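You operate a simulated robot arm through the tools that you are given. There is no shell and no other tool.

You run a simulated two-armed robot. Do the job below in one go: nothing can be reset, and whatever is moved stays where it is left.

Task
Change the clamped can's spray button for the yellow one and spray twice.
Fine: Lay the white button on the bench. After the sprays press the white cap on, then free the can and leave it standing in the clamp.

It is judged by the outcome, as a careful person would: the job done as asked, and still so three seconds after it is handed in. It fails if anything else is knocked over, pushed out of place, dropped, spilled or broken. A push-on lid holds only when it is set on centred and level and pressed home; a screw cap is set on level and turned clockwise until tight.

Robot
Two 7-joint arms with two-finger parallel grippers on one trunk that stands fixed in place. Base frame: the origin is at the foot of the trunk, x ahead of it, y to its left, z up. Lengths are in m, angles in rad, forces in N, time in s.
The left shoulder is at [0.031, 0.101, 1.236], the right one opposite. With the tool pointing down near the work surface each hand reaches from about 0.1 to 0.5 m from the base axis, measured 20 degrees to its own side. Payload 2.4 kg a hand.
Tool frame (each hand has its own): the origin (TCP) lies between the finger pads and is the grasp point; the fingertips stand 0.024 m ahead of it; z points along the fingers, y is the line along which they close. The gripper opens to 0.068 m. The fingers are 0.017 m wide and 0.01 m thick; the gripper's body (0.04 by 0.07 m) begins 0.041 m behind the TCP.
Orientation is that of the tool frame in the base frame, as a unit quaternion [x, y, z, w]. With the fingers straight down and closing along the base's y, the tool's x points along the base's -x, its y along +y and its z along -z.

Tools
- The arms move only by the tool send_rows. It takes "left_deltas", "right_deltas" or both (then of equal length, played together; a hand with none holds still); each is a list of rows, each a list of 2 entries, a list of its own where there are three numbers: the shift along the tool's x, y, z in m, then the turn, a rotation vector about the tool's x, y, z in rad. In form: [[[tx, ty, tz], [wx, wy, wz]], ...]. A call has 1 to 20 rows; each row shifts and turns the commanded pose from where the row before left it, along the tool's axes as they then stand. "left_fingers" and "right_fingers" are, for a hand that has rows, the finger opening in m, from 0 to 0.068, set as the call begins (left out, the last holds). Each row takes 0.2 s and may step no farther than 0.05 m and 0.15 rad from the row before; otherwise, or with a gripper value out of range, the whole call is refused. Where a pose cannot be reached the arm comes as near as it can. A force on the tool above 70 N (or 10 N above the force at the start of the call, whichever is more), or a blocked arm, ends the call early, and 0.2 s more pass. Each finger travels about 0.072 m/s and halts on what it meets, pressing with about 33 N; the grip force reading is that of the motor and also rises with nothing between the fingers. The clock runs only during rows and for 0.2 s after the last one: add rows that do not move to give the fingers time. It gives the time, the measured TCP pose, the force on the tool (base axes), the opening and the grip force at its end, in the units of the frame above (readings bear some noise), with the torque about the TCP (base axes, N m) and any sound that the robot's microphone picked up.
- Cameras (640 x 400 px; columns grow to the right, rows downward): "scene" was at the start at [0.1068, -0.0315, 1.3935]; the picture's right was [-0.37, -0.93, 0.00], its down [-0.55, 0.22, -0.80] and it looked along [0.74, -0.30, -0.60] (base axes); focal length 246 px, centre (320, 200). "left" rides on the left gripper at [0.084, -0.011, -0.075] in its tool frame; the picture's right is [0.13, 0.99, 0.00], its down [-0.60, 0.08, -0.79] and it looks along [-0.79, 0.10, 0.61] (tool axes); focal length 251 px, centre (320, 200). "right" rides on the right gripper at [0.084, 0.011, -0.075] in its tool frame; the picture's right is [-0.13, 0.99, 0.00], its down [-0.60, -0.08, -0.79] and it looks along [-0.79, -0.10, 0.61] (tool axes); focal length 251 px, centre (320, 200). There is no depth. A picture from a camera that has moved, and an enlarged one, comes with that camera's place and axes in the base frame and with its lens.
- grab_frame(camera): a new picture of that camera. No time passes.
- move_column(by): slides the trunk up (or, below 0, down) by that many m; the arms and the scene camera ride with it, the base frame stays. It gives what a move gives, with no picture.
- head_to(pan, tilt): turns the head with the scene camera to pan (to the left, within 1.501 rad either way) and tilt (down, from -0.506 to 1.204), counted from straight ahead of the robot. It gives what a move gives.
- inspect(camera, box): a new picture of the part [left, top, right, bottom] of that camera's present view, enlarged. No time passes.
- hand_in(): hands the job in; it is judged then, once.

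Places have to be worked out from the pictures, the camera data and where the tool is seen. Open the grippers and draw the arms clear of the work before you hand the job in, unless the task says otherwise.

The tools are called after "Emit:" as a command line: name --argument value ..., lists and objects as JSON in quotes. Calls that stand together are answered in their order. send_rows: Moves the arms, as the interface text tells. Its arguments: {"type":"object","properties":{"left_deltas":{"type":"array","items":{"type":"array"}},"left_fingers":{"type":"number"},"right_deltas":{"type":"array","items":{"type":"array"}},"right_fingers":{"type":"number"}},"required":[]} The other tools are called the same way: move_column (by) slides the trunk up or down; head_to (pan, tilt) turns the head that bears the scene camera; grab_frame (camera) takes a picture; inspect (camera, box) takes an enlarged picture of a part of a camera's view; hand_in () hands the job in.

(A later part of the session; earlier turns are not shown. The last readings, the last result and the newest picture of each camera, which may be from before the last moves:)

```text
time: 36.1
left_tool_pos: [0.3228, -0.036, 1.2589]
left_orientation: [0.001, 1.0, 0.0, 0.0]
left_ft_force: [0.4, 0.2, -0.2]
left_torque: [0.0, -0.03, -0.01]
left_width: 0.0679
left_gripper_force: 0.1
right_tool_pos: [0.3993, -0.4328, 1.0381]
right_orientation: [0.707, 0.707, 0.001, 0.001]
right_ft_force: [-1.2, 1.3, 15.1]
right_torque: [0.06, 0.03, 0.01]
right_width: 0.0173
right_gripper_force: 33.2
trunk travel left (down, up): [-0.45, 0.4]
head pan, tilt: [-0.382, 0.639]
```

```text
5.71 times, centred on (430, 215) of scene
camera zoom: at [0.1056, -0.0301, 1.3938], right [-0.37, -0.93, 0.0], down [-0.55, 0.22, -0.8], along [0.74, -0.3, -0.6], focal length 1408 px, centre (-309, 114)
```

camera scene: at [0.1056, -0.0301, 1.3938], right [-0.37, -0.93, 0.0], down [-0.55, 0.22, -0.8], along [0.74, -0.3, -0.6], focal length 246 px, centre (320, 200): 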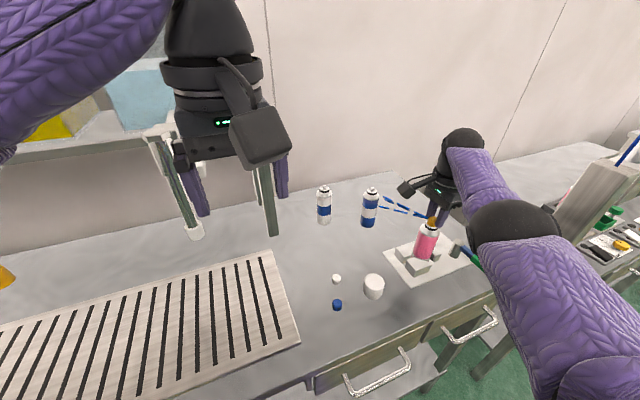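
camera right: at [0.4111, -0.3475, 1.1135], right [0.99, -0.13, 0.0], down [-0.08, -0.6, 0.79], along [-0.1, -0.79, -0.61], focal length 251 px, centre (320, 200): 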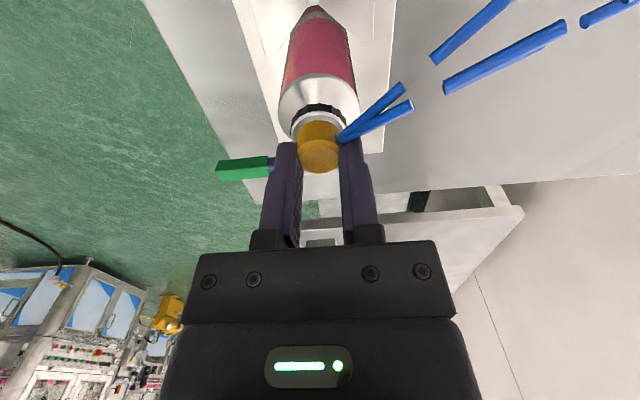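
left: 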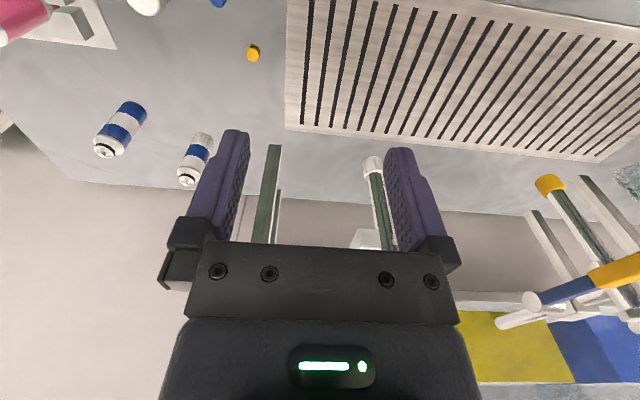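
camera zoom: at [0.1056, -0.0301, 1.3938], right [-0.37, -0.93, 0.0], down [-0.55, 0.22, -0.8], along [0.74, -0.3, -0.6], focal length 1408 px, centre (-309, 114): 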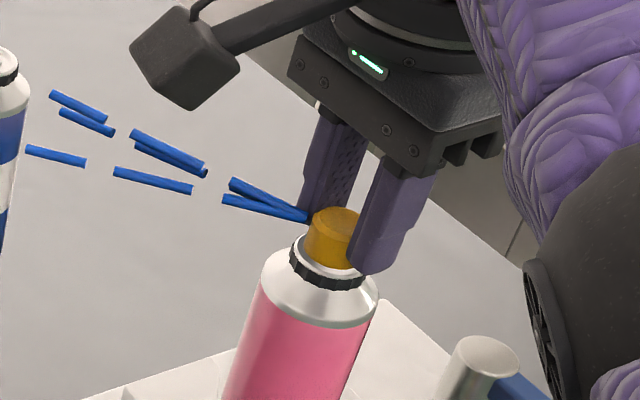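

It is the spray itself: pressing the button onto the stem has actuated it, and the jet goes away from the robot. I release the button at once by opening the fingers without moving, then check how it sits.

Emit:
send_rows --right_deltas '[[[0, 0, 0], [0, 0, 0]], [[0, 0, 0], [0, 0, 0]]]' --right_fingers 0.036

Emit:
inspect --camera "scene" --box '[415, 205, 455, 235]'

Emit:
grab_frame --camera "right"

```text
time: 36.7
left_tool_pos: [0.3249, -0.037, 1.2577]
left_orientation: [0.0, 1.0, -0.001, 0.001]
left_ft_force: [0.9, 0.5, -0.7]
left_torque: [0.01, 0.0, 0.01]
left_width: 0.0679
left_gripper_force: 0.2
right_tool_pos: [0.4008, -0.4323, 1.037]
right_orientation: [0.707, 0.707, 0.0, 0.001]
right_ft_force: [-0.2, 0.0, 0.5]
right_torque: [-0.05, -0.06, 0.01]
right_width: 0.0362
right_gripper_force: 0.1
trunk travel left (down, up): [-0.45, 0.4]
head pan, tilt: [-0.382, 0.639]
```

```text
13.33 times, centred on (435, 220) of scene
camera zoom: at [0.1072, -0.0318, 1.3934], right [-0.37, -0.93, 0.0], down [-0.55, 0.22, -0.8], along [0.74, -0.3, -0.6], focal length 3284 px, centre (-1213, -67)
```

zoom: 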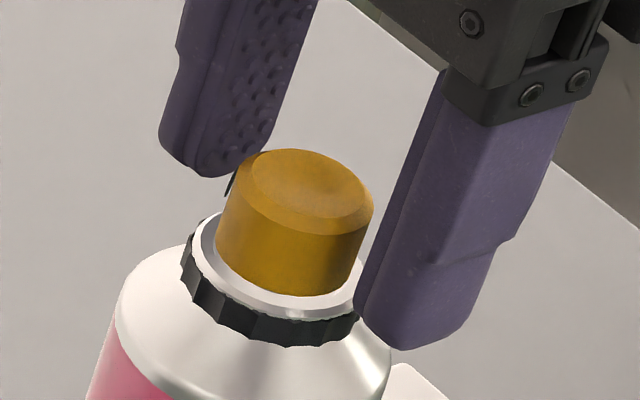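

```text
taken
camera right: at [0.4121, -0.3487, 1.1115], right [0.99, -0.13, 0.0], down [-0.08, -0.6, 0.79], along [-0.1, -0.79, -0.61], focal length 251 px, centre (320, 200)
```

right: 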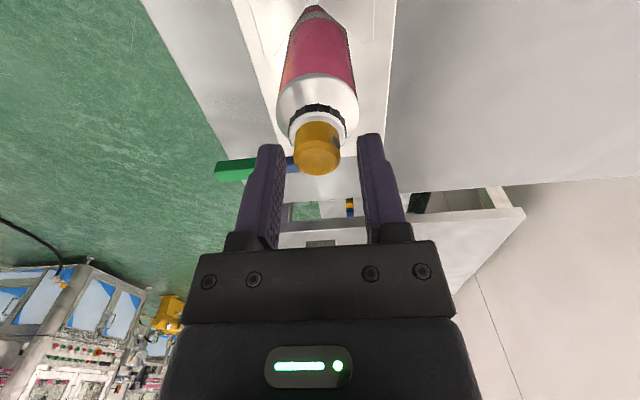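

The yellow button sits at the same height and place as the white one did, and the jet has stopped; that press counts as the first spray. I raise the hand clear above the button and close the fingers to press from above for the second one.

Emit:
send_rows --right_deltas '[[[0, 0, -0.005], [0, 0, 0]], [[0, 0, -0.011], [0, 0, 0]], [[0, 0, -0.012], [0, 0, 0]], [[0, 0, 0], [0, 0, 0]]]'

Emit:
send_rows --right_deltas '[[[0, 0, 0], [0, 0, 0]], [[0, 0, 0], [0, 0, 0]], [[0, 0, 0], [0, 0, 0]]]' --right_fingers 0.0

Emit:
inspect --camera "scene" --box '[415, 195, 463, 231]'

Emit:
inspect --camera "right" --box '[260, 70, 380, 180]'

```text
time: 37.7
left_tool_pos: [0.3244, -0.0363, 1.2586]
left_orientation: [0.0, 1.0, 0.001, 0.001]
left_ft_force: [0.4, 0.1, 0.5]
left_torque: [0.01, -0.02, -0.01]
left_width: 0.068
left_gripper_force: 0.0
right_tool_pos: [0.4008, -0.4329, 1.0647]
right_orientation: [0.707, 0.707, 0.0, 0.001]
right_ft_force: [0.0, 0.8, -0.3]
right_torque: [-0.04, 0.02, 0.0]
right_width: 0.0362
right_gripper_force: 0.1
trunk travel left (down, up): [-0.45, 0.4]
head pan, tilt: [-0.382, 0.639]
```

```text
time: 38.5
left_tool_pos: [0.3231, -0.0358, 1.2591]
left_orientation: [0.0, 1.0, 0.0, 0.0]
left_ft_force: [0.3, 0.7, 0.1]
left_torque: [-0.01, 0.02, 0.02]
left_width: 0.0677
left_gripper_force: 0.1
right_tool_pos: [0.4014, -0.4328, 1.0647]
right_orientation: [0.707, 0.707, -0.001, 0.0]
right_ft_force: [-0.3, 0.4, 0.1]
right_torque: [0.0, 0.01, 0.02]
right_width: 0.0
right_gripper_force: 23.6
trunk travel left (down, up): [-0.45, 0.4]
head pan, tilt: [-0.382, 0.639]
```

```text
11.11 times, centred on (439, 213) of scene
camera zoom: at [0.1069, -0.0316, 1.3935], right [-0.37, -0.93, 0.0], down [-0.55, 0.22, -0.8], along [0.74, -0.3, -0.6], focal length 2737 px, centre (-1002, 56)
```

zoom: 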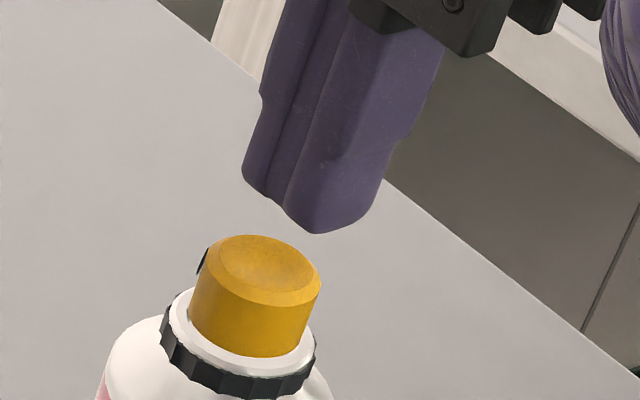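

```text
3.64 times, centred on (320, 125) of right
camera zoom: at [0.4125, -0.3493, 1.1399], right [0.99, -0.13, 0.0], down [-0.08, -0.6, 0.79], along [-0.1, -0.79, -0.61], focal length 914 px, centre (320, 473)
```

zoom: 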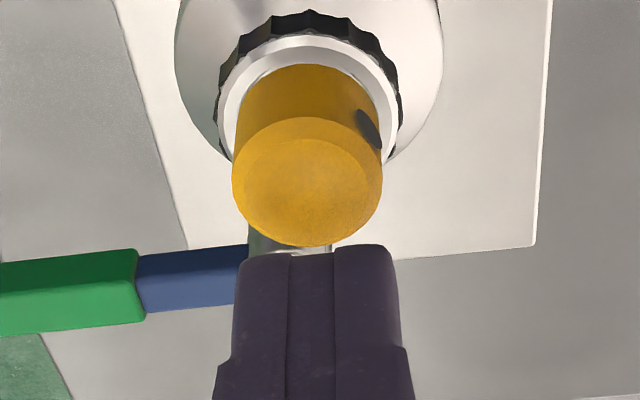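

The second press will come from the closed fingertips. I shift 4.7 mm so that they stand over the button's centre and lower to about 3 mm above it.

Emit:
send_rows --right_deltas '[[[0.0047, 0, 0.0], [0, 0, 0]], [[0, 0, 0.007], [0, 0, 0]], [[0, 0, 0.006], [0, 0, 0]], [[0, 0, 0], [0, 0, 0]]]'

Emit:
inspect --camera "scene" --box '[415, 195, 463, 231]'

Emit:
inspect --camera "right" --box '[260, 70, 380, 180]'

```text
time: 39.5
left_tool_pos: [0.3252, -0.0364, 1.2588]
left_orientation: [0.0, 1.0, -0.001, 0.001]
left_ft_force: [0.0, -0.7, -1.3]
left_torque: [0.01, 0.02, -0.01]
left_width: 0.0682
left_gripper_force: 0.0
right_tool_pos: [0.4012, -0.4285, 1.0516]
right_orientation: [0.707, 0.707, -0.001, 0.0]
right_ft_force: [0.9, -0.9, 0.0]
right_torque: [0.01, 0.02, -0.02]
right_width: 0.0002
right_gripper_force: 24.0
trunk travel left (down, up): [-0.45, 0.4]
head pan, tilt: [-0.382, 0.639]
```

```text
11.11 times, centred on (439, 213) of scene
camera zoom: at [0.1068, -0.0314, 1.3935], right [-0.37, -0.93, 0.0], down [-0.55, 0.22, -0.8], along [0.74, -0.3, -0.6], focal length 2737 px, centre (-1002, 56)
```

zoom: 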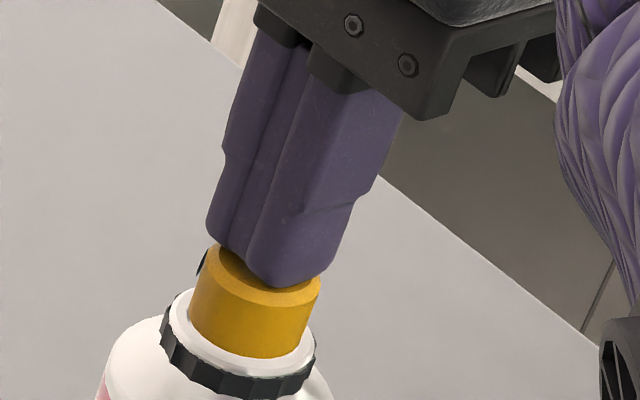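

```text
3.64 times, centred on (320, 125) of right
camera zoom: at [0.4127, -0.3446, 1.127], right [0.99, -0.13, 0.0], down [-0.08, -0.6, 0.79], along [-0.1, -0.79, -0.61], focal length 914 px, centre (320, 473)
```

zoom: 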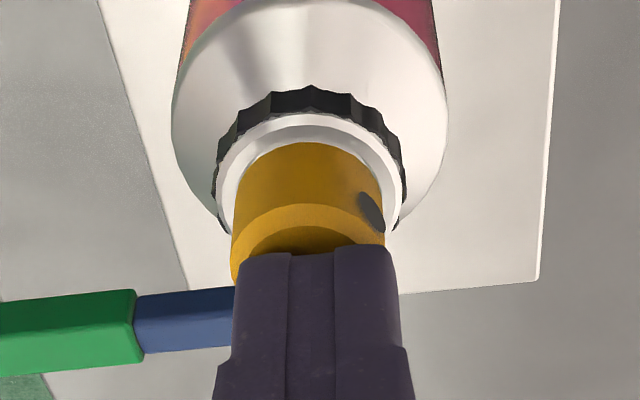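

The closed fingertips are over the button. I press down in small steps, watching force and sound.

Emit:
send_rows --right_deltas '[[[0, 0, 0.002], [0, 0, 0]], [[0, 0, 0.001], [0, 0, 0]]]'

Emit:
inspect --camera "scene" --box '[380, 180, 480, 250]'

```text
time: 40.1
left_tool_pos: [0.3229, -0.0364, 1.2586]
left_orientation: [0.0, 1.0, 0.001, 0.0]
left_ft_force: [0.4, 0.5, -0.3]
left_torque: [0.0, 0.02, 0.01]
left_width: 0.0679
left_gripper_force: 0.1
right_tool_pos: [0.4004, -0.4278, 1.0501]
right_orientation: [0.707, 0.707, 0.001, 0.002]
right_ft_force: [4.7, -4.9, 26.9]
right_torque: [-0.15, -0.1, 0.01]
right_width: 0.0
right_gripper_force: 23.8
trunk travel left (down, up): [-0.45, 0.4]
head pan, tilt: [-0.382, 0.639]
```

```text
5.71 times, centred on (430, 215) of scene
camera zoom: at [0.1058, -0.0304, 1.3939], right [-0.37, -0.93, 0.0], down [-0.55, 0.22, -0.8], along [0.74, -0.3, -0.6], focal length 1408 px, centre (-309, 114)
```

zoom: 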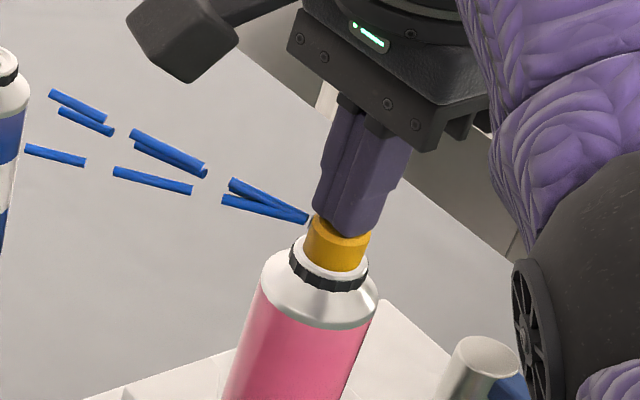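

The can sprays again - the second spray, directed away from the robot. I lift off to end it and check the result.

Emit:
send_rows --right_deltas '[[[0, 0, -0.005], [0, 0, 0]], [[0, 0, -0.01], [0, 0, 0]], [[0, 0, 0], [0, 0, 0]]]'

Emit:
inspect --camera "scene" --box '[380, 180, 480, 250]'

Emit:
inspect --camera "scene" --box '[415, 205, 455, 235]'

```text
time: 40.9
left_tool_pos: [0.3246, -0.0367, 1.2587]
left_orientation: [0.0, 1.0, 0.0, 0.0]
left_ft_force: [-0.9, -0.3, -0.4]
left_torque: [-0.01, 0.0, 0.01]
left_width: 0.068
left_gripper_force: 0.1
right_tool_pos: [0.3998, -0.428, 1.0628]
right_orientation: [0.707, 0.707, -0.001, -0.001]
right_ft_force: [0.1, 0.2, 0.2]
right_torque: [-0.02, -0.04, 0.0]
right_width: 0.0
right_gripper_force: 23.7
trunk travel left (down, up): [-0.45, 0.4]
head pan, tilt: [-0.382, 0.639]
```

```text
5.71 times, centred on (430, 215) of scene
camera zoom: at [0.1069, -0.0315, 1.3935], right [-0.37, -0.93, 0.0], down [-0.55, 0.22, -0.8], along [0.74, -0.3, -0.6], focal length 1408 px, centre (-309, 114)
```

zoom: 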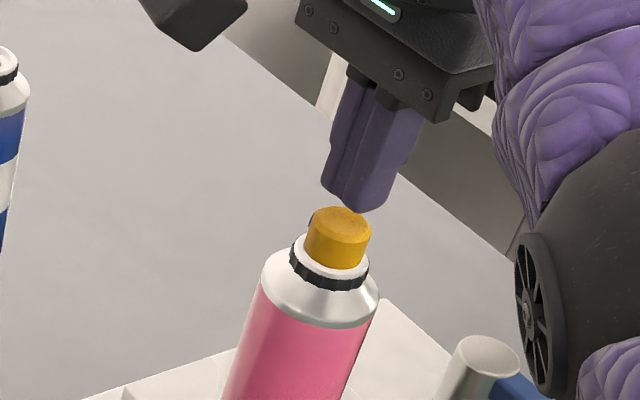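

```text
13.33 times, centred on (435, 220) of scene
camera zoom: at [0.1069, -0.0315, 1.3935], right [-0.37, -0.93, 0.0], down [-0.55, 0.22, -0.8], along [0.74, -0.3, -0.6], focal length 3284 px, centre (-1213, -67)
```

zoom: 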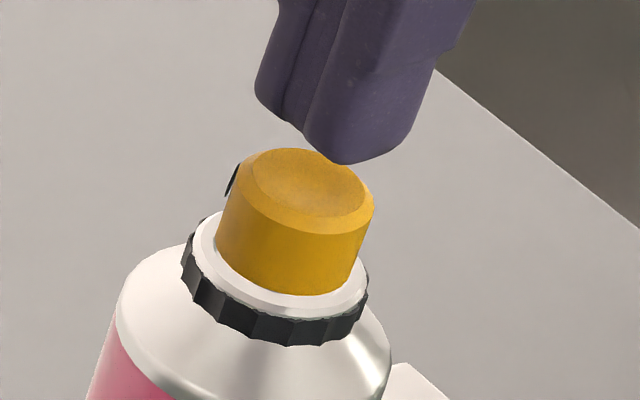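

Two sprays are done and the yellow button is seated. Next the cap: I move to above it at about (0.368, -0.269), opening the fingers on the way.

Emit:
send_rows --right_deltas '[[[0.03, -0.006, 0], [0, 0, 0]], [[0.03, -0.006, 0], [0, 0, 0]], [[0.025, -0.005, 0.015], [0, 0, 0]], [[0.025, -0.005, 0.02], [0, 0, 0]], [[0.025, -0.005, 0.02], [0, 0, 0]], [[0.024, -0.005, 0.018], [0, 0, 0]], [[0, 0, 0], [0, 0, 0]]]' --right_fingers 0.068

Emit:
grab_frame --camera "right"

Emit:
grab_frame --camera "scene"

```text
time: 42.5
left_tool_pos: [0.3244, -0.037, 1.2596]
left_orientation: [-0.001, 1.0, 0.001, 0.0]
left_ft_force: [-0.2, 0.5, 0.2]
left_torque: [-0.01, 0.01, 0.0]
left_width: 0.0679
left_gripper_force: 0.0
right_tool_pos: [0.3687, -0.2694, 0.9914]
right_orientation: [0.707, 0.707, 0.0, 0.0]
right_ft_force: [-0.3, 0.6, 0.2]
right_torque: [-0.01, -0.06, 0.02]
right_width: 0.0681
right_gripper_force: 0.1
trunk travel left (down, up): [-0.45, 0.4]
head pan, tilt: [-0.382, 0.639]
```

```text
taken
camera right: at [0.3805, -0.1848, 1.066], right [0.99, -0.13, 0.0], down [-0.08, -0.6, 0.79], along [-0.1, -0.79, -0.61], focal length 251 px, centre (320, 200)
```

right: 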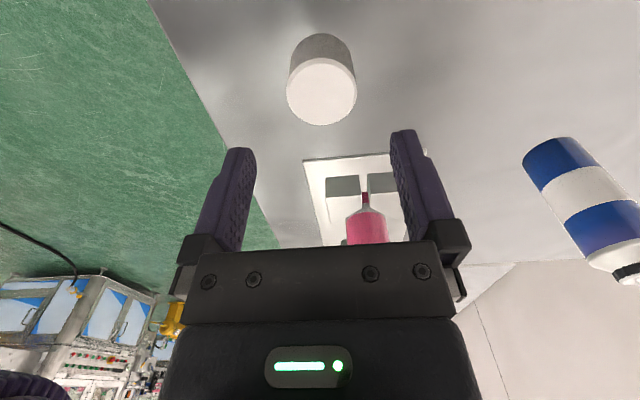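

```text
taken
camera scene: at [0.1069, -0.0316, 1.3935], right [-0.37, -0.93, 0.0], down [-0.55, 0.22, -0.8], along [0.74, -0.3, -0.6], focal length 246 px, centre (320, 200)
```

scene: 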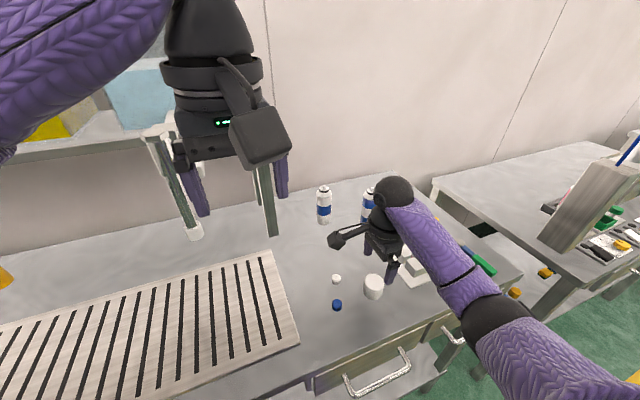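

The cap is on the finger mid-line. I zoom in from both views to measure its position and size.

Emit:
inspect --camera "right" --box '[260, 20, 380, 140]'

Emit:
inspect --camera "scene" --box '[345, 250, 405, 310]'

```text
3.33 times, centred on (320, 80) of right
camera zoom: at [0.3805, -0.1848, 1.066], right [0.99, -0.13, 0.0], down [-0.08, -0.6, 0.79], along [-0.1, -0.79, -0.61], focal length 838 px, centre (320, 600)
```

zoom: 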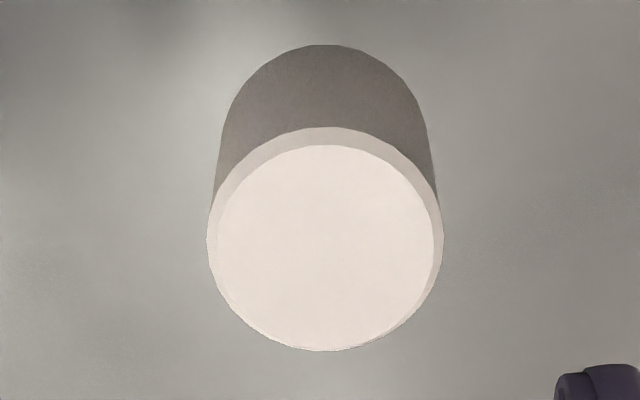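

```text
6.67 times, centred on (375, 280) of scene
camera zoom: at [0.1069, -0.0316, 1.3935], right [-0.37, -0.93, 0.0], down [-0.55, 0.22, -0.8], along [0.74, -0.3, -0.6], focal length 1642 px, centre (-47, -333)
```

zoom: 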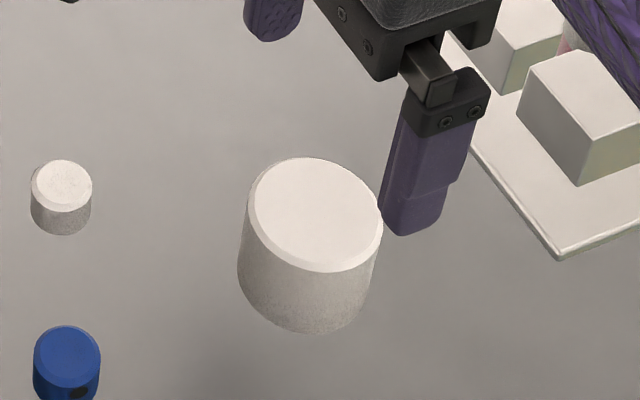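

The cap is 45 mm wide and 38 mm tall with its centre at about (0.370, -0.269) and top at z 0.918. I lower the open fingers around it and check before closing.

Emit:
send_rows --right_deltas '[[[0, 0.0009, 0.02], [0, 0, 0]], [[0, 0, 0.02], [0, 0, 0]], [[0, 0, 0.02], [0, 0, 0]], [[0, 0, 0.0175], [0, 0, 0]], [[0, 0, 0], [0, 0, 0]]]'

Emit:
grab_frame --camera "right"

Emit:
inspect --camera "scene" --box '[345, 240, 415, 310]'

```text
time: 43.7
left_tool_pos: [0.3241, -0.0367, 1.2586]
left_orientation: [0.0, 1.0, 0.0, 0.0]
left_ft_force: [-1.4, 1.1, -0.6]
left_torque: [-0.02, -0.02, 0.0]
left_width: 0.0679
left_gripper_force: 0.0
right_tool_pos: [0.3696, -0.27, 0.9139]
right_orientation: [0.707, 0.707, 0.0, 0.0]
right_ft_force: [0.3, 1.3, 0.2]
right_torque: [0.02, -0.02, -0.01]
right_width: 0.0679
right_gripper_force: 0.1
trunk travel left (down, up): [-0.45, 0.4]
head pan, tilt: [-0.382, 0.639]
```

```text
taken
camera right: at [0.3808, -0.1854, 0.9883], right [0.99, -0.13, 0.0], down [-0.08, -0.6, 0.79], along [-0.1, -0.79, -0.61], focal length 251 px, centre (320, 200)
```

right: 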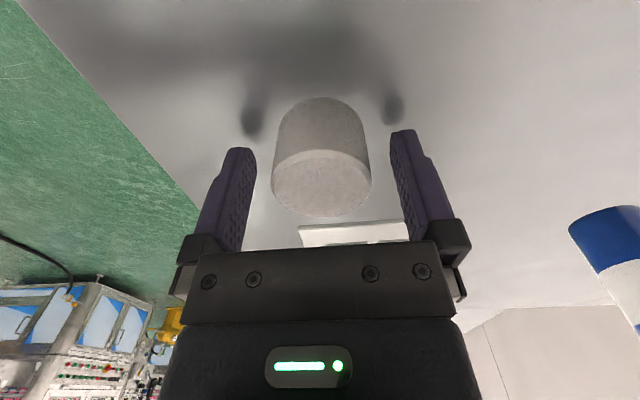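

```text
5.71 times, centred on (380, 275) of scene
camera zoom: at [0.1069, -0.0315, 1.3935], right [-0.37, -0.93, 0.0], down [-0.55, 0.22, -0.8], along [0.74, -0.3, -0.6], focal length 1408 px, centre (-23, -229)
```

zoom: 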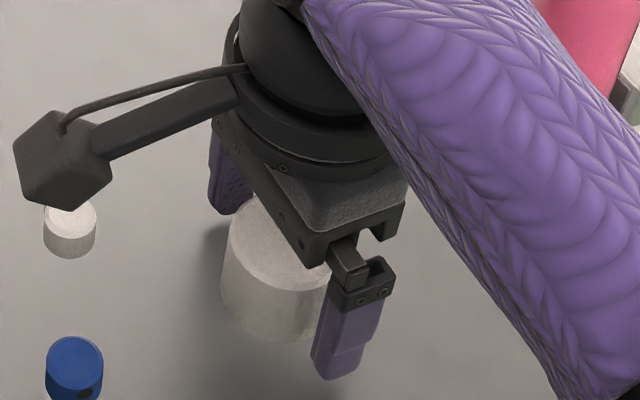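

The cap stands centred between the fingers. I close on it.

Emit:
send_rows --right_deltas '[[[0, 0, 0], [0, 0, 0]], [[0, 0, 0], [0, 0, 0]], [[0, 0, 0], [0, 0, 0]], [[0, 0, 0], [0, 0, 0]]]' --right_fingers 0.02

Emit:
inspect --camera "right" --box '[220, 60, 420, 240]'

```text
time: 44.7
left_tool_pos: [0.3252, -0.0358, 1.2591]
left_orientation: [0.0, 1.0, 0.0, 0.001]
left_ft_force: [-0.5, 0.4, 0.3]
left_torque: [-0.01, -0.02, -0.02]
left_width: 0.0679
left_gripper_force: 0.0
right_tool_pos: [0.3689, -0.2705, 0.9132]
right_orientation: [0.707, 0.707, -0.001, -0.001]
right_ft_force: [0.5, -0.3, 0.6]
right_torque: [0.0, 0.02, -0.02]
right_width: 0.0441
right_gripper_force: 33.1
trunk travel left (down, up): [-0.45, 0.4]
head pan, tilt: [-0.382, 0.639]
```

```text
2.22 times, centred on (320, 150) of right
camera zoom: at [0.3808, -0.1855, 0.9886], right [0.99, -0.13, 0.0], down [-0.08, -0.6, 0.79], along [-0.1, -0.79, -0.61], focal length 559 px, centre (320, 311)
```

zoom: 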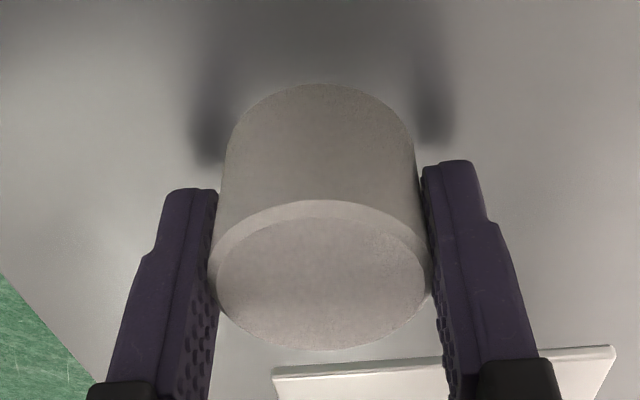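

The cap is gripped (44 mm). I lift it and carry it towards the can, stopping short at about y -0.355 with the cap's bottom above the button height.

Emit:
send_rows --right_deltas '[[[0, 0, -0.01], [0, 0, 0]], [[0, 0, -0.025], [0, 0, 0]], [[0, 0, -0.035], [0, 0, 0]], [[-0.03, 0.006, -0.03], [0, 0, 0]], [[-0.03, 0.006, -0.03], [0, 0, 0]], [[-0.025, 0.006, -0.026], [0, 0, 0]], [[0, 0, 0], [0, 0, 0]]]'

Emit:
grab_frame --camera "right"

Emit:
grab_frame --camera "scene"

```text
time: 46.3
left_tool_pos: [0.3245, -0.0364, 1.2598]
left_orientation: [0.0, 1.0, 0.0, -0.001]
left_ft_force: [0.3, 0.0, -0.5]
left_torque: [0.02, 0.02, 0.0]
left_width: 0.0682
left_gripper_force: 0.1
right_tool_pos: [0.386, -0.3541, 1.0692]
right_orientation: [0.706, 0.708, 0.0, 0.0]
right_ft_force: [0.2, -0.1, -0.5]
right_torque: [0.0, -0.01, -0.01]
right_width: 0.0444
right_gripper_force: 32.9
trunk travel left (down, up): [-0.45, 0.4]
head pan, tilt: [-0.382, 0.639]
```

```text
taken
camera right: at [0.3978, -0.2696, 1.1439], right [0.99, -0.13, 0.0], down [-0.08, -0.6, 0.79], along [-0.1, -0.79, -0.61], focal length 251 px, centre (320, 200)
```

right: 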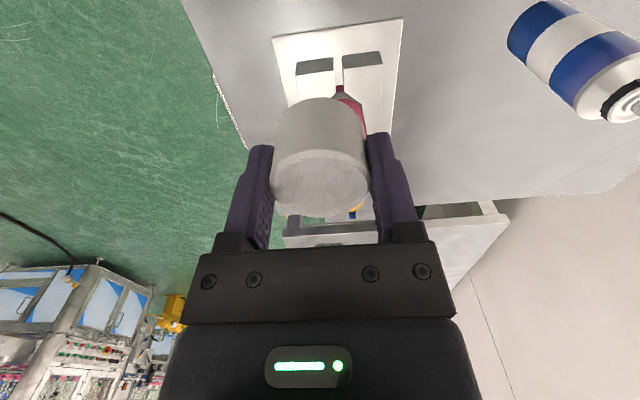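

```text
taken
camera scene: at [0.1069, -0.0316, 1.3935], right [-0.37, -0.93, 0.0], down [-0.55, 0.22, -0.8], along [0.74, -0.3, -0.6], focal length 246 px, centre (320, 200)
```

scene: 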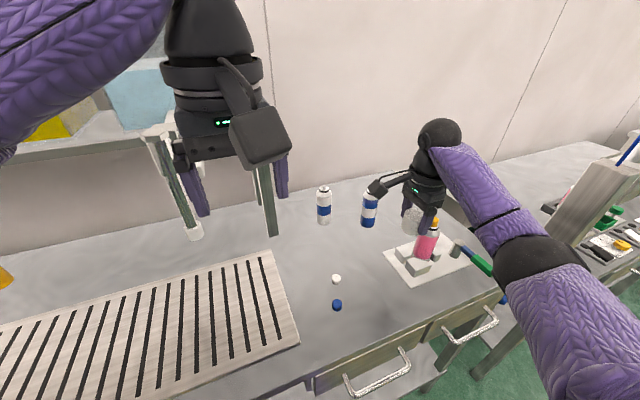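

Clear so far. I move the cap over the can with about 10 mm of clearance above the button.

Emit:
send_rows --right_deltas '[[[-0.02, 0.004, -0.003], [0, 0, 0]], [[-0.02, 0.004, 0], [0, 0, 0]], [[-0.02, 0.004, 0], [0, 0, 0]], [[-0.0139, 0.0023, 0], [0, 0, 0]], [[0, 0, 0], [0, 0, 0]]]'

Emit:
inspect --camera "scene" --box '[400, 185, 470, 255]'

Emit:
inspect --camera "right" --box '[220, 20, 420, 220]'

```text
time: 47.5
left_tool_pos: [0.3235, -0.037, 1.2583]
left_orientation: [0.001, 1.0, 0.0, 0.0]
left_ft_force: [-0.1, -0.2, 0.0]
left_torque: [-0.03, 0.02, -0.02]
left_width: 0.0681
left_gripper_force: 0.0
right_tool_pos: [0.4027, -0.4278, 1.0719]
right_orientation: [0.706, 0.708, 0.0, 0.0]
right_ft_force: [-0.3, -0.8, -1.4]
right_torque: [-0.03, -0.01, 0.01]
right_width: 0.0443
right_gripper_force: 33.6
trunk travel left (down, up): [-0.45, 0.4]
head pan, tilt: [-0.382, 0.639]
```

```text
5.71 times, centred on (435, 220) of scene
camera zoom: at [0.1069, -0.0316, 1.3935], right [-0.37, -0.93, 0.0], down [-0.55, 0.22, -0.8], along [0.74, -0.3, -0.6], focal length 1408 px, centre (-337, 86)
```

zoom: 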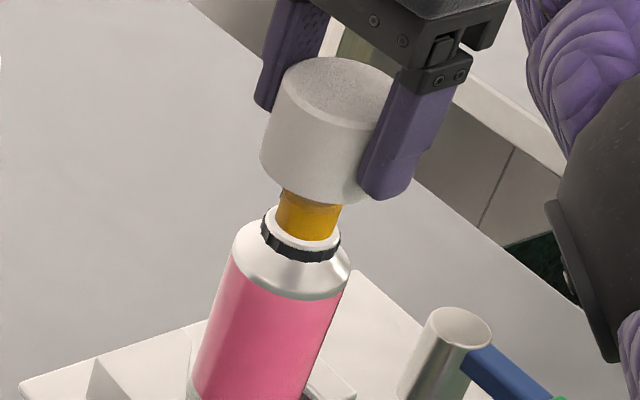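

```text
2.00 times, centred on (320, 120) of right
camera zoom: at [0.4139, -0.3441, 1.1473], right [0.99, -0.13, 0.0], down [-0.08, -0.6, 0.79], along [-0.1, -0.79, -0.61], focal length 503 px, centre (320, 360)
```

zoom: 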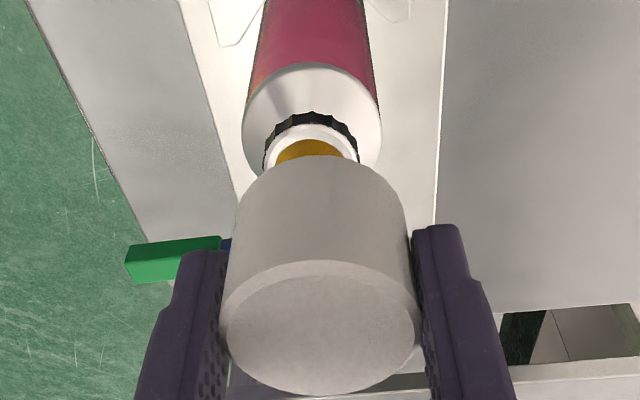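

The cap is about 3 mm too far in +x and 2 mm too far in +y from the can's axis. I correct this and measure again with tighter zooms.

Emit:
send_rows --right_deltas '[[[-0.0018, -0.003, 0], [0, 0, 0]], [[0, 0, 0], [0, 0, 0]]]'

Emit:
inspect --camera "scene" --box '[415, 190, 463, 226]'

Emit:
inspect --camera "scene" --box '[408, 215, 456, 251]'

Emit:
inspect --camera "right" --box '[260, 40, 380, 140]'

```text
time: 48.1
left_tool_pos: [0.3244, -0.0363, 1.259]
left_orientation: [0.0, 1.0, 0.0, 0.0]
left_ft_force: [-0.9, 0.3, -0.4]
left_torque: [0.03, 0.01, -0.01]
left_width: 0.0679
left_gripper_force: 0.1
right_tool_pos: [0.4004, -0.4305, 1.0712]
right_orientation: [0.706, 0.708, 0.0, 0.0]
right_ft_force: [-0.7, 0.5, -0.3]
right_torque: [-0.02, 0.0, 0.02]
right_width: 0.0442
right_gripper_force: 32.9
trunk travel left (down, up): [-0.45, 0.4]
head pan, tilt: [-0.382, 0.639]
```

```text
11.11 times, centred on (439, 208) of scene
camera zoom: at [0.1069, -0.0316, 1.3935], right [-0.37, -0.93, 0.0], down [-0.55, 0.22, -0.8], along [0.74, -0.3, -0.6], focal length 2737 px, centre (-1002, 111)
```

zoom: 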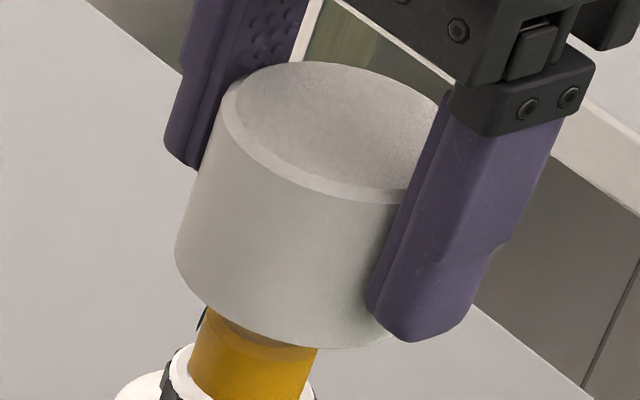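

```text
11.11 times, centred on (432, 233) of scene
camera zoom: at [0.1069, -0.0316, 1.3935], right [-0.37, -0.93, 0.0], down [-0.55, 0.22, -0.8], along [0.74, -0.3, -0.6], focal length 2737 px, centre (-924, -167)
```

zoom: 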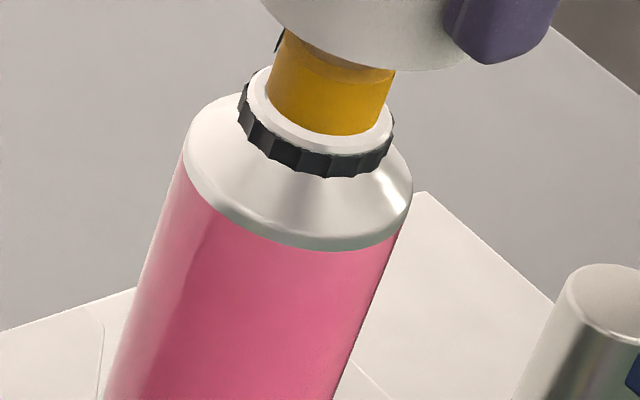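

```text
4.00 times, centred on (320, 90) of right
camera zoom: at [0.411, -0.3461, 1.1472], right [0.99, -0.13, 0.0], down [-0.08, -0.6, 0.79], along [-0.1, -0.79, -0.61], focal length 1006 px, centre (320, 640)
```

zoom: 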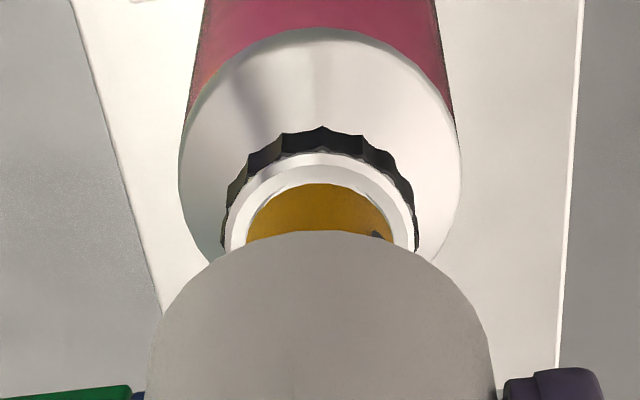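

The cap's axis now coincides with the can's within about 0.3 mm in both views, and it is level. I lower the cap over the button in gentle steps.

Emit:
send_rows --right_deltas '[[[0, -0.0003, 0.005], [0, 0, 0]], [[0, 0, 0.005], [0, 0, 0]], [[0, 0, 0.005], [0, 0, 0]], [[0, 0, 0.005], [0, 0, 0]], [[0, 0, 0], [0, 0, 0]]]'

Emit:
inspect --camera "scene" --box '[410, 195, 466, 237]'

Emit:
inspect --camera "right" --box '[240, 20, 400, 160]'

```text
time: 49.3
left_tool_pos: [0.3249, -0.0366, 1.259]
left_orientation: [0.0, 1.0, 0.0, 0.001]
left_ft_force: [0.2, -0.5, 0.1]
left_torque: [0.0, -0.01, -0.01]
left_width: 0.068
left_gripper_force: 0.0
right_tool_pos: [0.3971, -0.4302, 1.0511]
right_orientation: [0.707, 0.707, -0.001, -0.001]
right_ft_force: [0.5, 0.4, -0.4]
right_torque: [0.02, 0.01, -0.01]
right_width: 0.0444
right_gripper_force: 33.0
trunk travel left (down, up): [-0.45, 0.4]
head pan, tilt: [-0.382, 0.639]
```

```text
9.52 times, centred on (438, 216) of scene
camera zoom: at [0.1069, -0.0316, 1.3935], right [-0.37, -0.93, 0.0], down [-0.55, 0.22, -0.8], along [0.74, -0.3, -0.6], focal length 2346 px, centre (-804, 48)
```

zoom: 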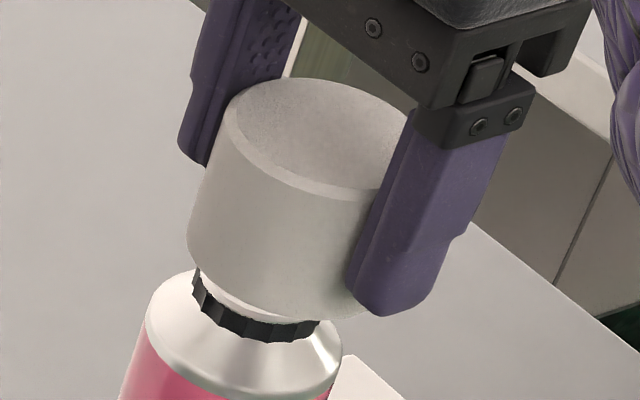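

```text
2.86 times, centred on (320, 90) of right
camera zoom: at [0.41, -0.3461, 1.1268], right [0.99, -0.13, 0.0], down [-0.08, -0.6, 0.79], along [-0.1, -0.79, -0.61], focal length 718 px, centre (320, 514)
```

zoom: 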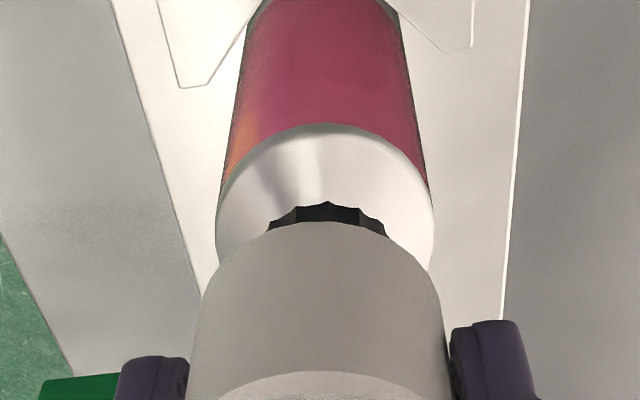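

As the hand came down it drifted about 1.3 mm in -x and 0.7 mm in -y relative to the can. I correct and check again before contact.

Emit:
send_rows --right_deltas '[[[0.0007, 0.0013, 0], [0, 0, 0]], [[0, 0, 0.004], [0, 0, 0]], [[0, 0, 0], [0, 0, 0]]]'

Emit:
inspect --camera "scene" --box '[410, 200, 466, 242]'

Emit:
inspect --camera "right" --box '[240, 20, 400, 160]'

```text
time: 50.1
left_tool_pos: [0.3253, -0.0349, 1.2589]
left_orientation: [0.0, 1.0, 0.001, -0.001]
left_ft_force: [0.8, -0.8, -0.5]
left_torque: [0.02, 0.03, 0.04]
left_width: 0.0682
left_gripper_force: 0.1
right_tool_pos: [0.4002, -0.4295, 1.0475]
right_orientation: [0.707, 0.707, 0.0, 0.0]
right_ft_force: [0.5, 1.1, 0.7]
right_torque: [0.02, 0.04, 0.0]
right_width: 0.0442
right_gripper_force: 32.3
trunk travel left (down, up): [-0.45, 0.4]
head pan, tilt: [-0.382, 0.639]
```

```text
9.52 times, centred on (438, 221) of scene
camera zoom: at [0.1069, -0.0316, 1.3935], right [-0.37, -0.93, 0.0], down [-0.55, 0.22, -0.8], along [0.74, -0.3, -0.6], focal length 2346 px, centre (-804, 0)
```

zoom: 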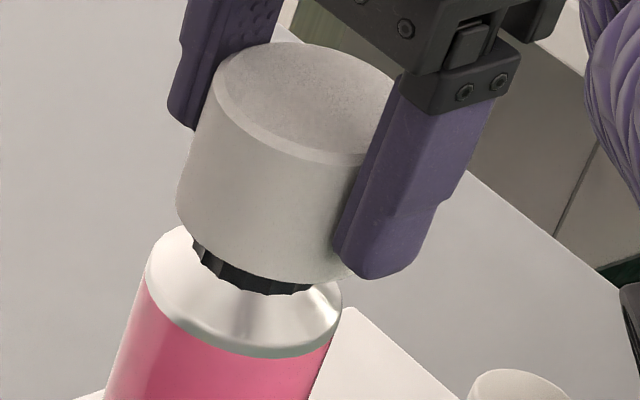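

```text
2.86 times, centred on (320, 90) of right
camera zoom: at [0.4113, -0.3453, 1.1225], right [0.99, -0.13, 0.0], down [-0.08, -0.6, 0.79], along [-0.1, -0.79, -0.61], focal length 718 px, centre (320, 514)
```

zoom: 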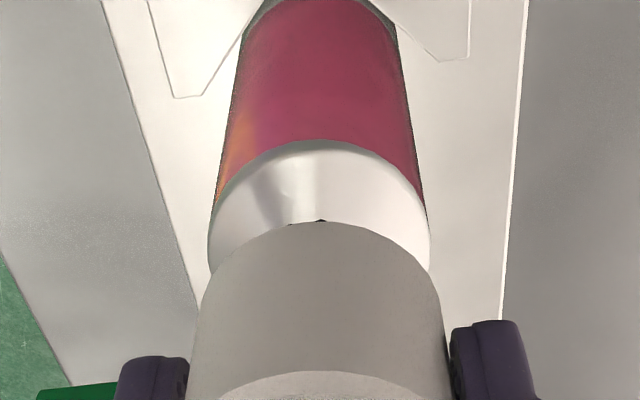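

With a proper perpendicular measurement, both views show the cap within about half a millimetre of the can's axis. I continue down in small steps, watching the force.

Emit:
send_rows --right_deltas '[[[0, -0.0004, 0.002], [0, 0, 0]], [[0, 0, 0.002], [0, 0, 0]], [[0, 0, 0.002], [0, 0, 0]], [[0, 0, 0], [0, 0, 0]]]'

Emit:
inspect --camera "scene" --box '[410, 200, 466, 242]'

Emit:
inspect --camera "right" --box '[240, 20, 400, 160]'

```text
time: 51.1
left_tool_pos: [0.3257, -0.0363, 1.2585]
left_orientation: [0.0, 1.0, 0.001, 0.0]
left_ft_force: [-0.1, 0.3, -0.3]
left_torque: [0.0, -0.01, 0.02]
left_width: 0.068
left_gripper_force: 0.0
right_tool_pos: [0.3996, -0.4283, 1.0406]
right_orientation: [0.707, 0.707, 0.0, 0.0]
right_ft_force: [0.4, -0.1, -1.1]
right_torque: [0.01, -0.04, 0.02]
right_width: 0.0441
right_gripper_force: 33.5
trunk travel left (down, up): [-0.45, 0.4]
head pan, tilt: [-0.382, 0.639]
```

```text
9.52 times, centred on (438, 221) of scene
camera zoom: at [0.1069, -0.0316, 1.3935], right [-0.37, -0.93, 0.0], down [-0.55, 0.22, -0.8], along [0.74, -0.3, -0.6], focal length 2346 px, centre (-804, 0)
```

zoom: 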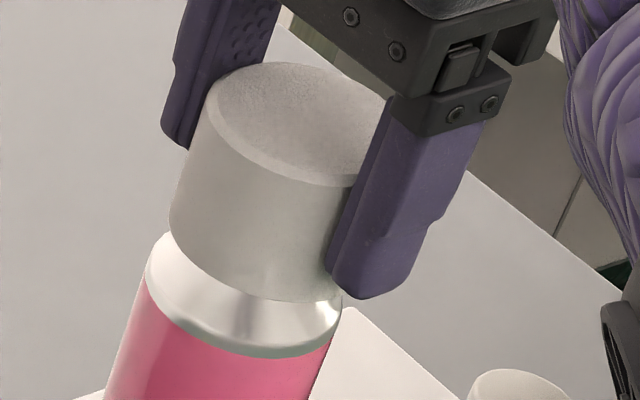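

```text
2.86 times, centred on (320, 90) of right
camera zoom: at [0.411, -0.3448, 1.1169], right [0.99, -0.13, 0.0], down [-0.08, -0.6, 0.79], along [-0.1, -0.79, -0.61], focal length 718 px, centre (320, 514)
```

zoom: 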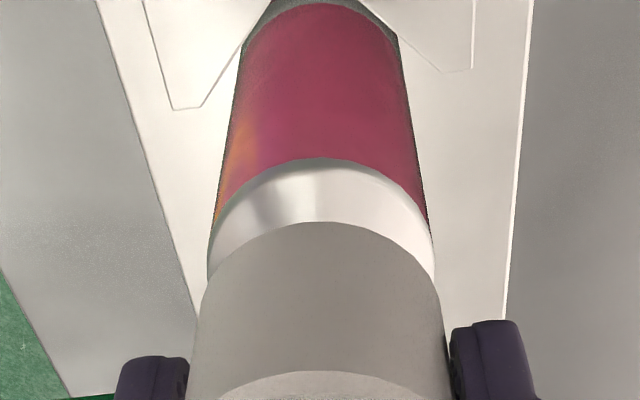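

Alignment still holds and there is no force. I go on down.

Emit:
send_rows --right_deltas '[[[0, 0, 0.002], [0, 0, 0]], [[0, 0, 0.002], [0, 0, 0]], [[0, 0, 0], [0, 0, 0]]]'

Emit:
send_rows --right_deltas '[[[0, 0, 0.002], [0, 0, 0]], [[0, 0, 0.001], [0, 0, 0]], [[0, 0, 0], [0, 0, 0]]]'

Emit:
inspect --camera "scene" --box '[410, 200, 466, 242]'

Emit:
inspect --camera "right" --box '[240, 20, 400, 160]'

```text
time: 51.9
left_tool_pos: [0.3244, -0.0361, 1.2593]
left_orientation: [-0.001, 1.0, 0.0, 0.0]
left_ft_force: [-0.5, 0.0, -0.3]
left_torque: [0.01, -0.01, 0.0]
left_width: 0.0682
left_gripper_force: 0.0
right_tool_pos: [0.4002, -0.4274, 1.0366]
right_orientation: [0.707, 0.707, -0.001, 0.0]
right_ft_force: [0.0, -0.5, -1.0]
right_torque: [0.03, -0.01, 0.0]
right_width: 0.0445
right_gripper_force: 33.2
trunk travel left (down, up): [-0.45, 0.4]
head pan, tilt: [-0.382, 0.639]
```

```text
time: 52.7
left_tool_pos: [0.3246, -0.037, 1.2578]
left_orientation: [0.0, 1.0, 0.0, 0.0]
left_ft_force: [0.5, -0.3, -0.3]
left_torque: [-0.04, -0.02, -0.01]
left_width: 0.0679
left_gripper_force: 0.2
right_tool_pos: [0.3991, -0.4281, 1.0345]
right_orientation: [0.708, 0.707, -0.001, 0.0]
right_ft_force: [-0.2, -0.7, -0.8]
right_torque: [-0.01, -0.01, 0.04]
right_width: 0.0442
right_gripper_force: 33.0
trunk travel left (down, up): [-0.45, 0.4]
head pan, tilt: [-0.382, 0.639]
```

```text
9.52 times, centred on (438, 221) of scene
camera zoom: at [0.1069, -0.0316, 1.3935], right [-0.37, -0.93, 0.0], down [-0.55, 0.22, -0.8], along [0.74, -0.3, -0.6], focal length 2346 px, centre (-804, 0)
```

zoom: 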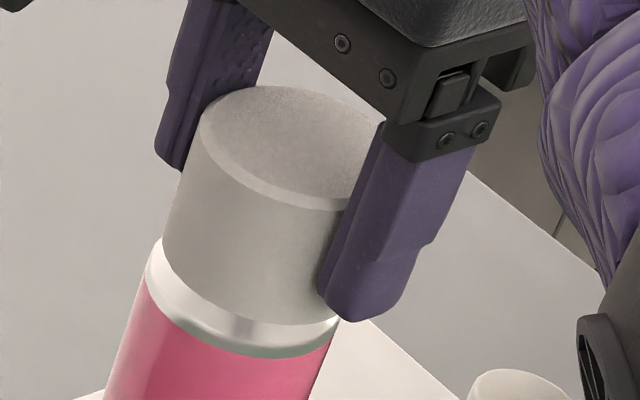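

```text
2.86 times, centred on (320, 90) of right
camera zoom: at [0.4107, -0.3447, 1.11], right [0.99, -0.13, 0.0], down [-0.08, -0.6, 0.79], along [-0.1, -0.79, -0.61], focal length 718 px, centre (320, 514)
```

zoom: 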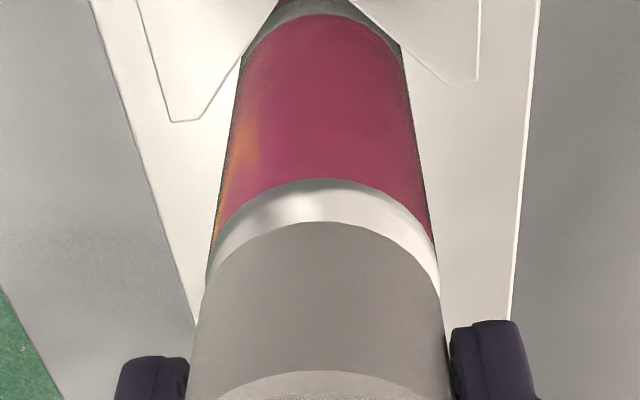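

Still on axis, with a thin band of shoulder left. I go on in 1.5 mm steps until contact.

Emit:
send_rows --right_deltas '[[[0, 0, 0.0015], [0, 0, 0]], [[0, 0, 0.0015], [0, 0, 0]], [[0, 0, 0], [0, 0, 0]]]'

Emit:
send_rows --right_deltas '[[[0, 0, 0.0015], [0, 0, 0]], [[0, 0, 0], [0, 0, 0]]]'

Emit:
inspect --camera "scene" --box '[410, 200, 466, 242]'

```text
time: 53.5
left_tool_pos: [0.3247, -0.0366, 1.2582]
left_orientation: [0.0, 1.0, 0.0, 0.0]
left_ft_force: [-0.1, 0.9, 0.0]
left_torque: [0.0, 0.04, -0.02]
left_width: 0.0679
left_gripper_force: 0.1
right_tool_pos: [0.3996, -0.4287, 1.0328]
right_orientation: [0.707, 0.707, 0.0, 0.0]
right_ft_force: [-0.1, 0.0, 0.1]
right_torque: [0.02, 0.02, 0.0]
right_width: 0.0442
right_gripper_force: 32.8
trunk travel left (down, up): [-0.45, 0.4]
head pan, tilt: [-0.382, 0.639]
```

```text
time: 54.1
left_tool_pos: [0.3236, -0.0357, 1.259]
left_orientation: [0.001, 1.0, 0.0, 0.0]
left_ft_force: [0.9, -0.3, -1.1]
left_torque: [-0.03, 0.01, -0.01]
left_width: 0.0679
left_gripper_force: 0.0
right_tool_pos: [0.3993, -0.4283, 1.031]
right_orientation: [0.707, 0.707, 0.0, 0.0]
right_ft_force: [-0.1, 1.3, 2.5]
right_torque: [0.06, -0.01, 0.04]
right_width: 0.0442
right_gripper_force: 32.9
trunk travel left (down, up): [-0.45, 0.4]
head pan, tilt: [-0.382, 0.639]
```

```text
9.52 times, centred on (438, 221) of scene
camera zoom: at [0.1068, -0.0312, 1.3936], right [-0.37, -0.93, 0.0], down [-0.55, 0.22, -0.8], along [0.74, -0.3, -0.6], focal length 2346 px, centre (-804, 0)
```

zoom: 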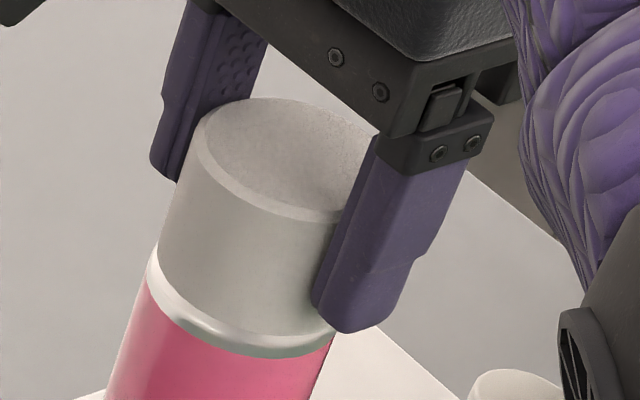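

First light contact (2.5 N). I press on gently in 1 mm steps while the grip keeps the cap level.

Emit:
send_rows --right_deltas '[[[0, 0, 0.001], [0, 0, 0]], [[0, 0, 0], [0, 0, 0]]]'

Emit:
send_rows --right_deltas '[[[0, 0, 0.001], [0, 0, 0]], [[0, 0, 0], [0, 0, 0]]]'

Emit:
inspect --camera "scene" --box '[410, 200, 466, 242]'

Emit:
inspect --camera "right" --box '[240, 20, 400, 160]'

```text
time: 54.7
left_tool_pos: [0.3231, -0.0358, 1.2597]
left_orientation: [0.0, 1.0, 0.0, 0.0]
left_ft_force: [-0.3, -0.4, -0.2]
left_torque: [-0.02, -0.07, 0.04]
left_width: 0.0681
left_gripper_force: 0.0
right_tool_pos: [0.3988, -0.4289, 1.0306]
right_orientation: [0.707, 0.707, 0.0, 0.0]
right_ft_force: [1.8, 2.0, 7.3]
right_torque: [0.22, -0.08, 0.02]
right_width: 0.0441
right_gripper_force: 33.0
trunk travel left (down, up): [-0.45, 0.4]
head pan, tilt: [-0.382, 0.639]
```

```text
time: 55.3
left_tool_pos: [0.3244, -0.0365, 1.2589]
left_orientation: [0.001, 1.0, 0.0, 0.0]
left_ft_force: [0.5, 0.2, -0.3]
left_torque: [0.0, 0.0, 0.01]
left_width: 0.0681
left_gripper_force: 0.1
right_tool_pos: [0.4003, -0.4279, 1.0276]
right_orientation: [0.707, 0.708, 0.0, 0.0]
right_ft_force: [0.4, 6.9, -3.4]
right_torque: [0.26, -0.05, 0.01]
right_width: 0.0441
right_gripper_force: 33.4
trunk travel left (down, up): [-0.45, 0.4]
head pan, tilt: [-0.382, 0.639]
```

```text
9.52 times, centred on (438, 221) of scene
camera zoom: at [0.1072, -0.0307, 1.3934], right [-0.37, -0.93, 0.0], down [-0.55, 0.22, -0.8], along [0.74, -0.3, -0.6], focal length 2346 px, centre (-804, 0)
```

zoom: 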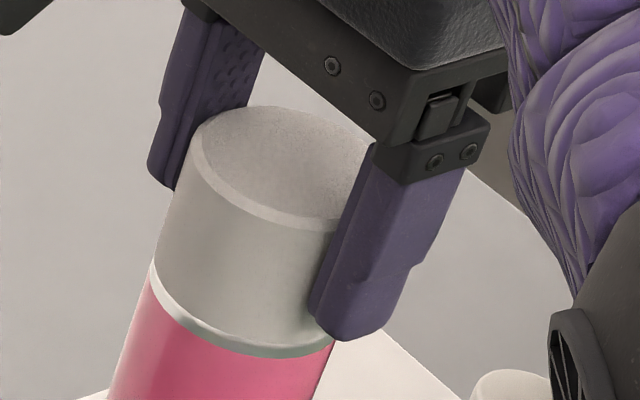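

```text
2.86 times, centred on (320, 90) of right
camera zoom: at [0.4112, -0.3437, 1.1038], right [0.99, -0.13, 0.0], down [-0.08, -0.6, 0.79], along [-0.1, -0.79, -0.61], focal length 718 px, centre (320, 514)
```

zoom: 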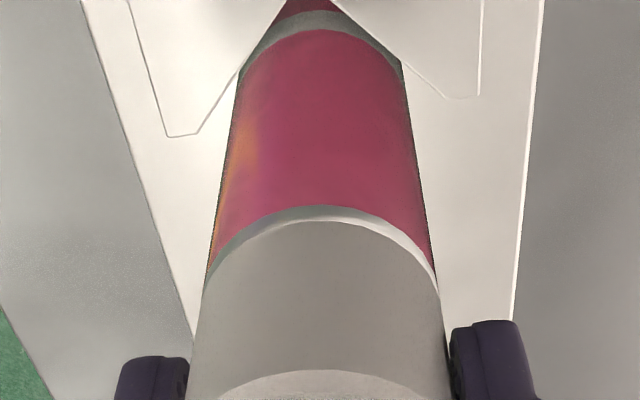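

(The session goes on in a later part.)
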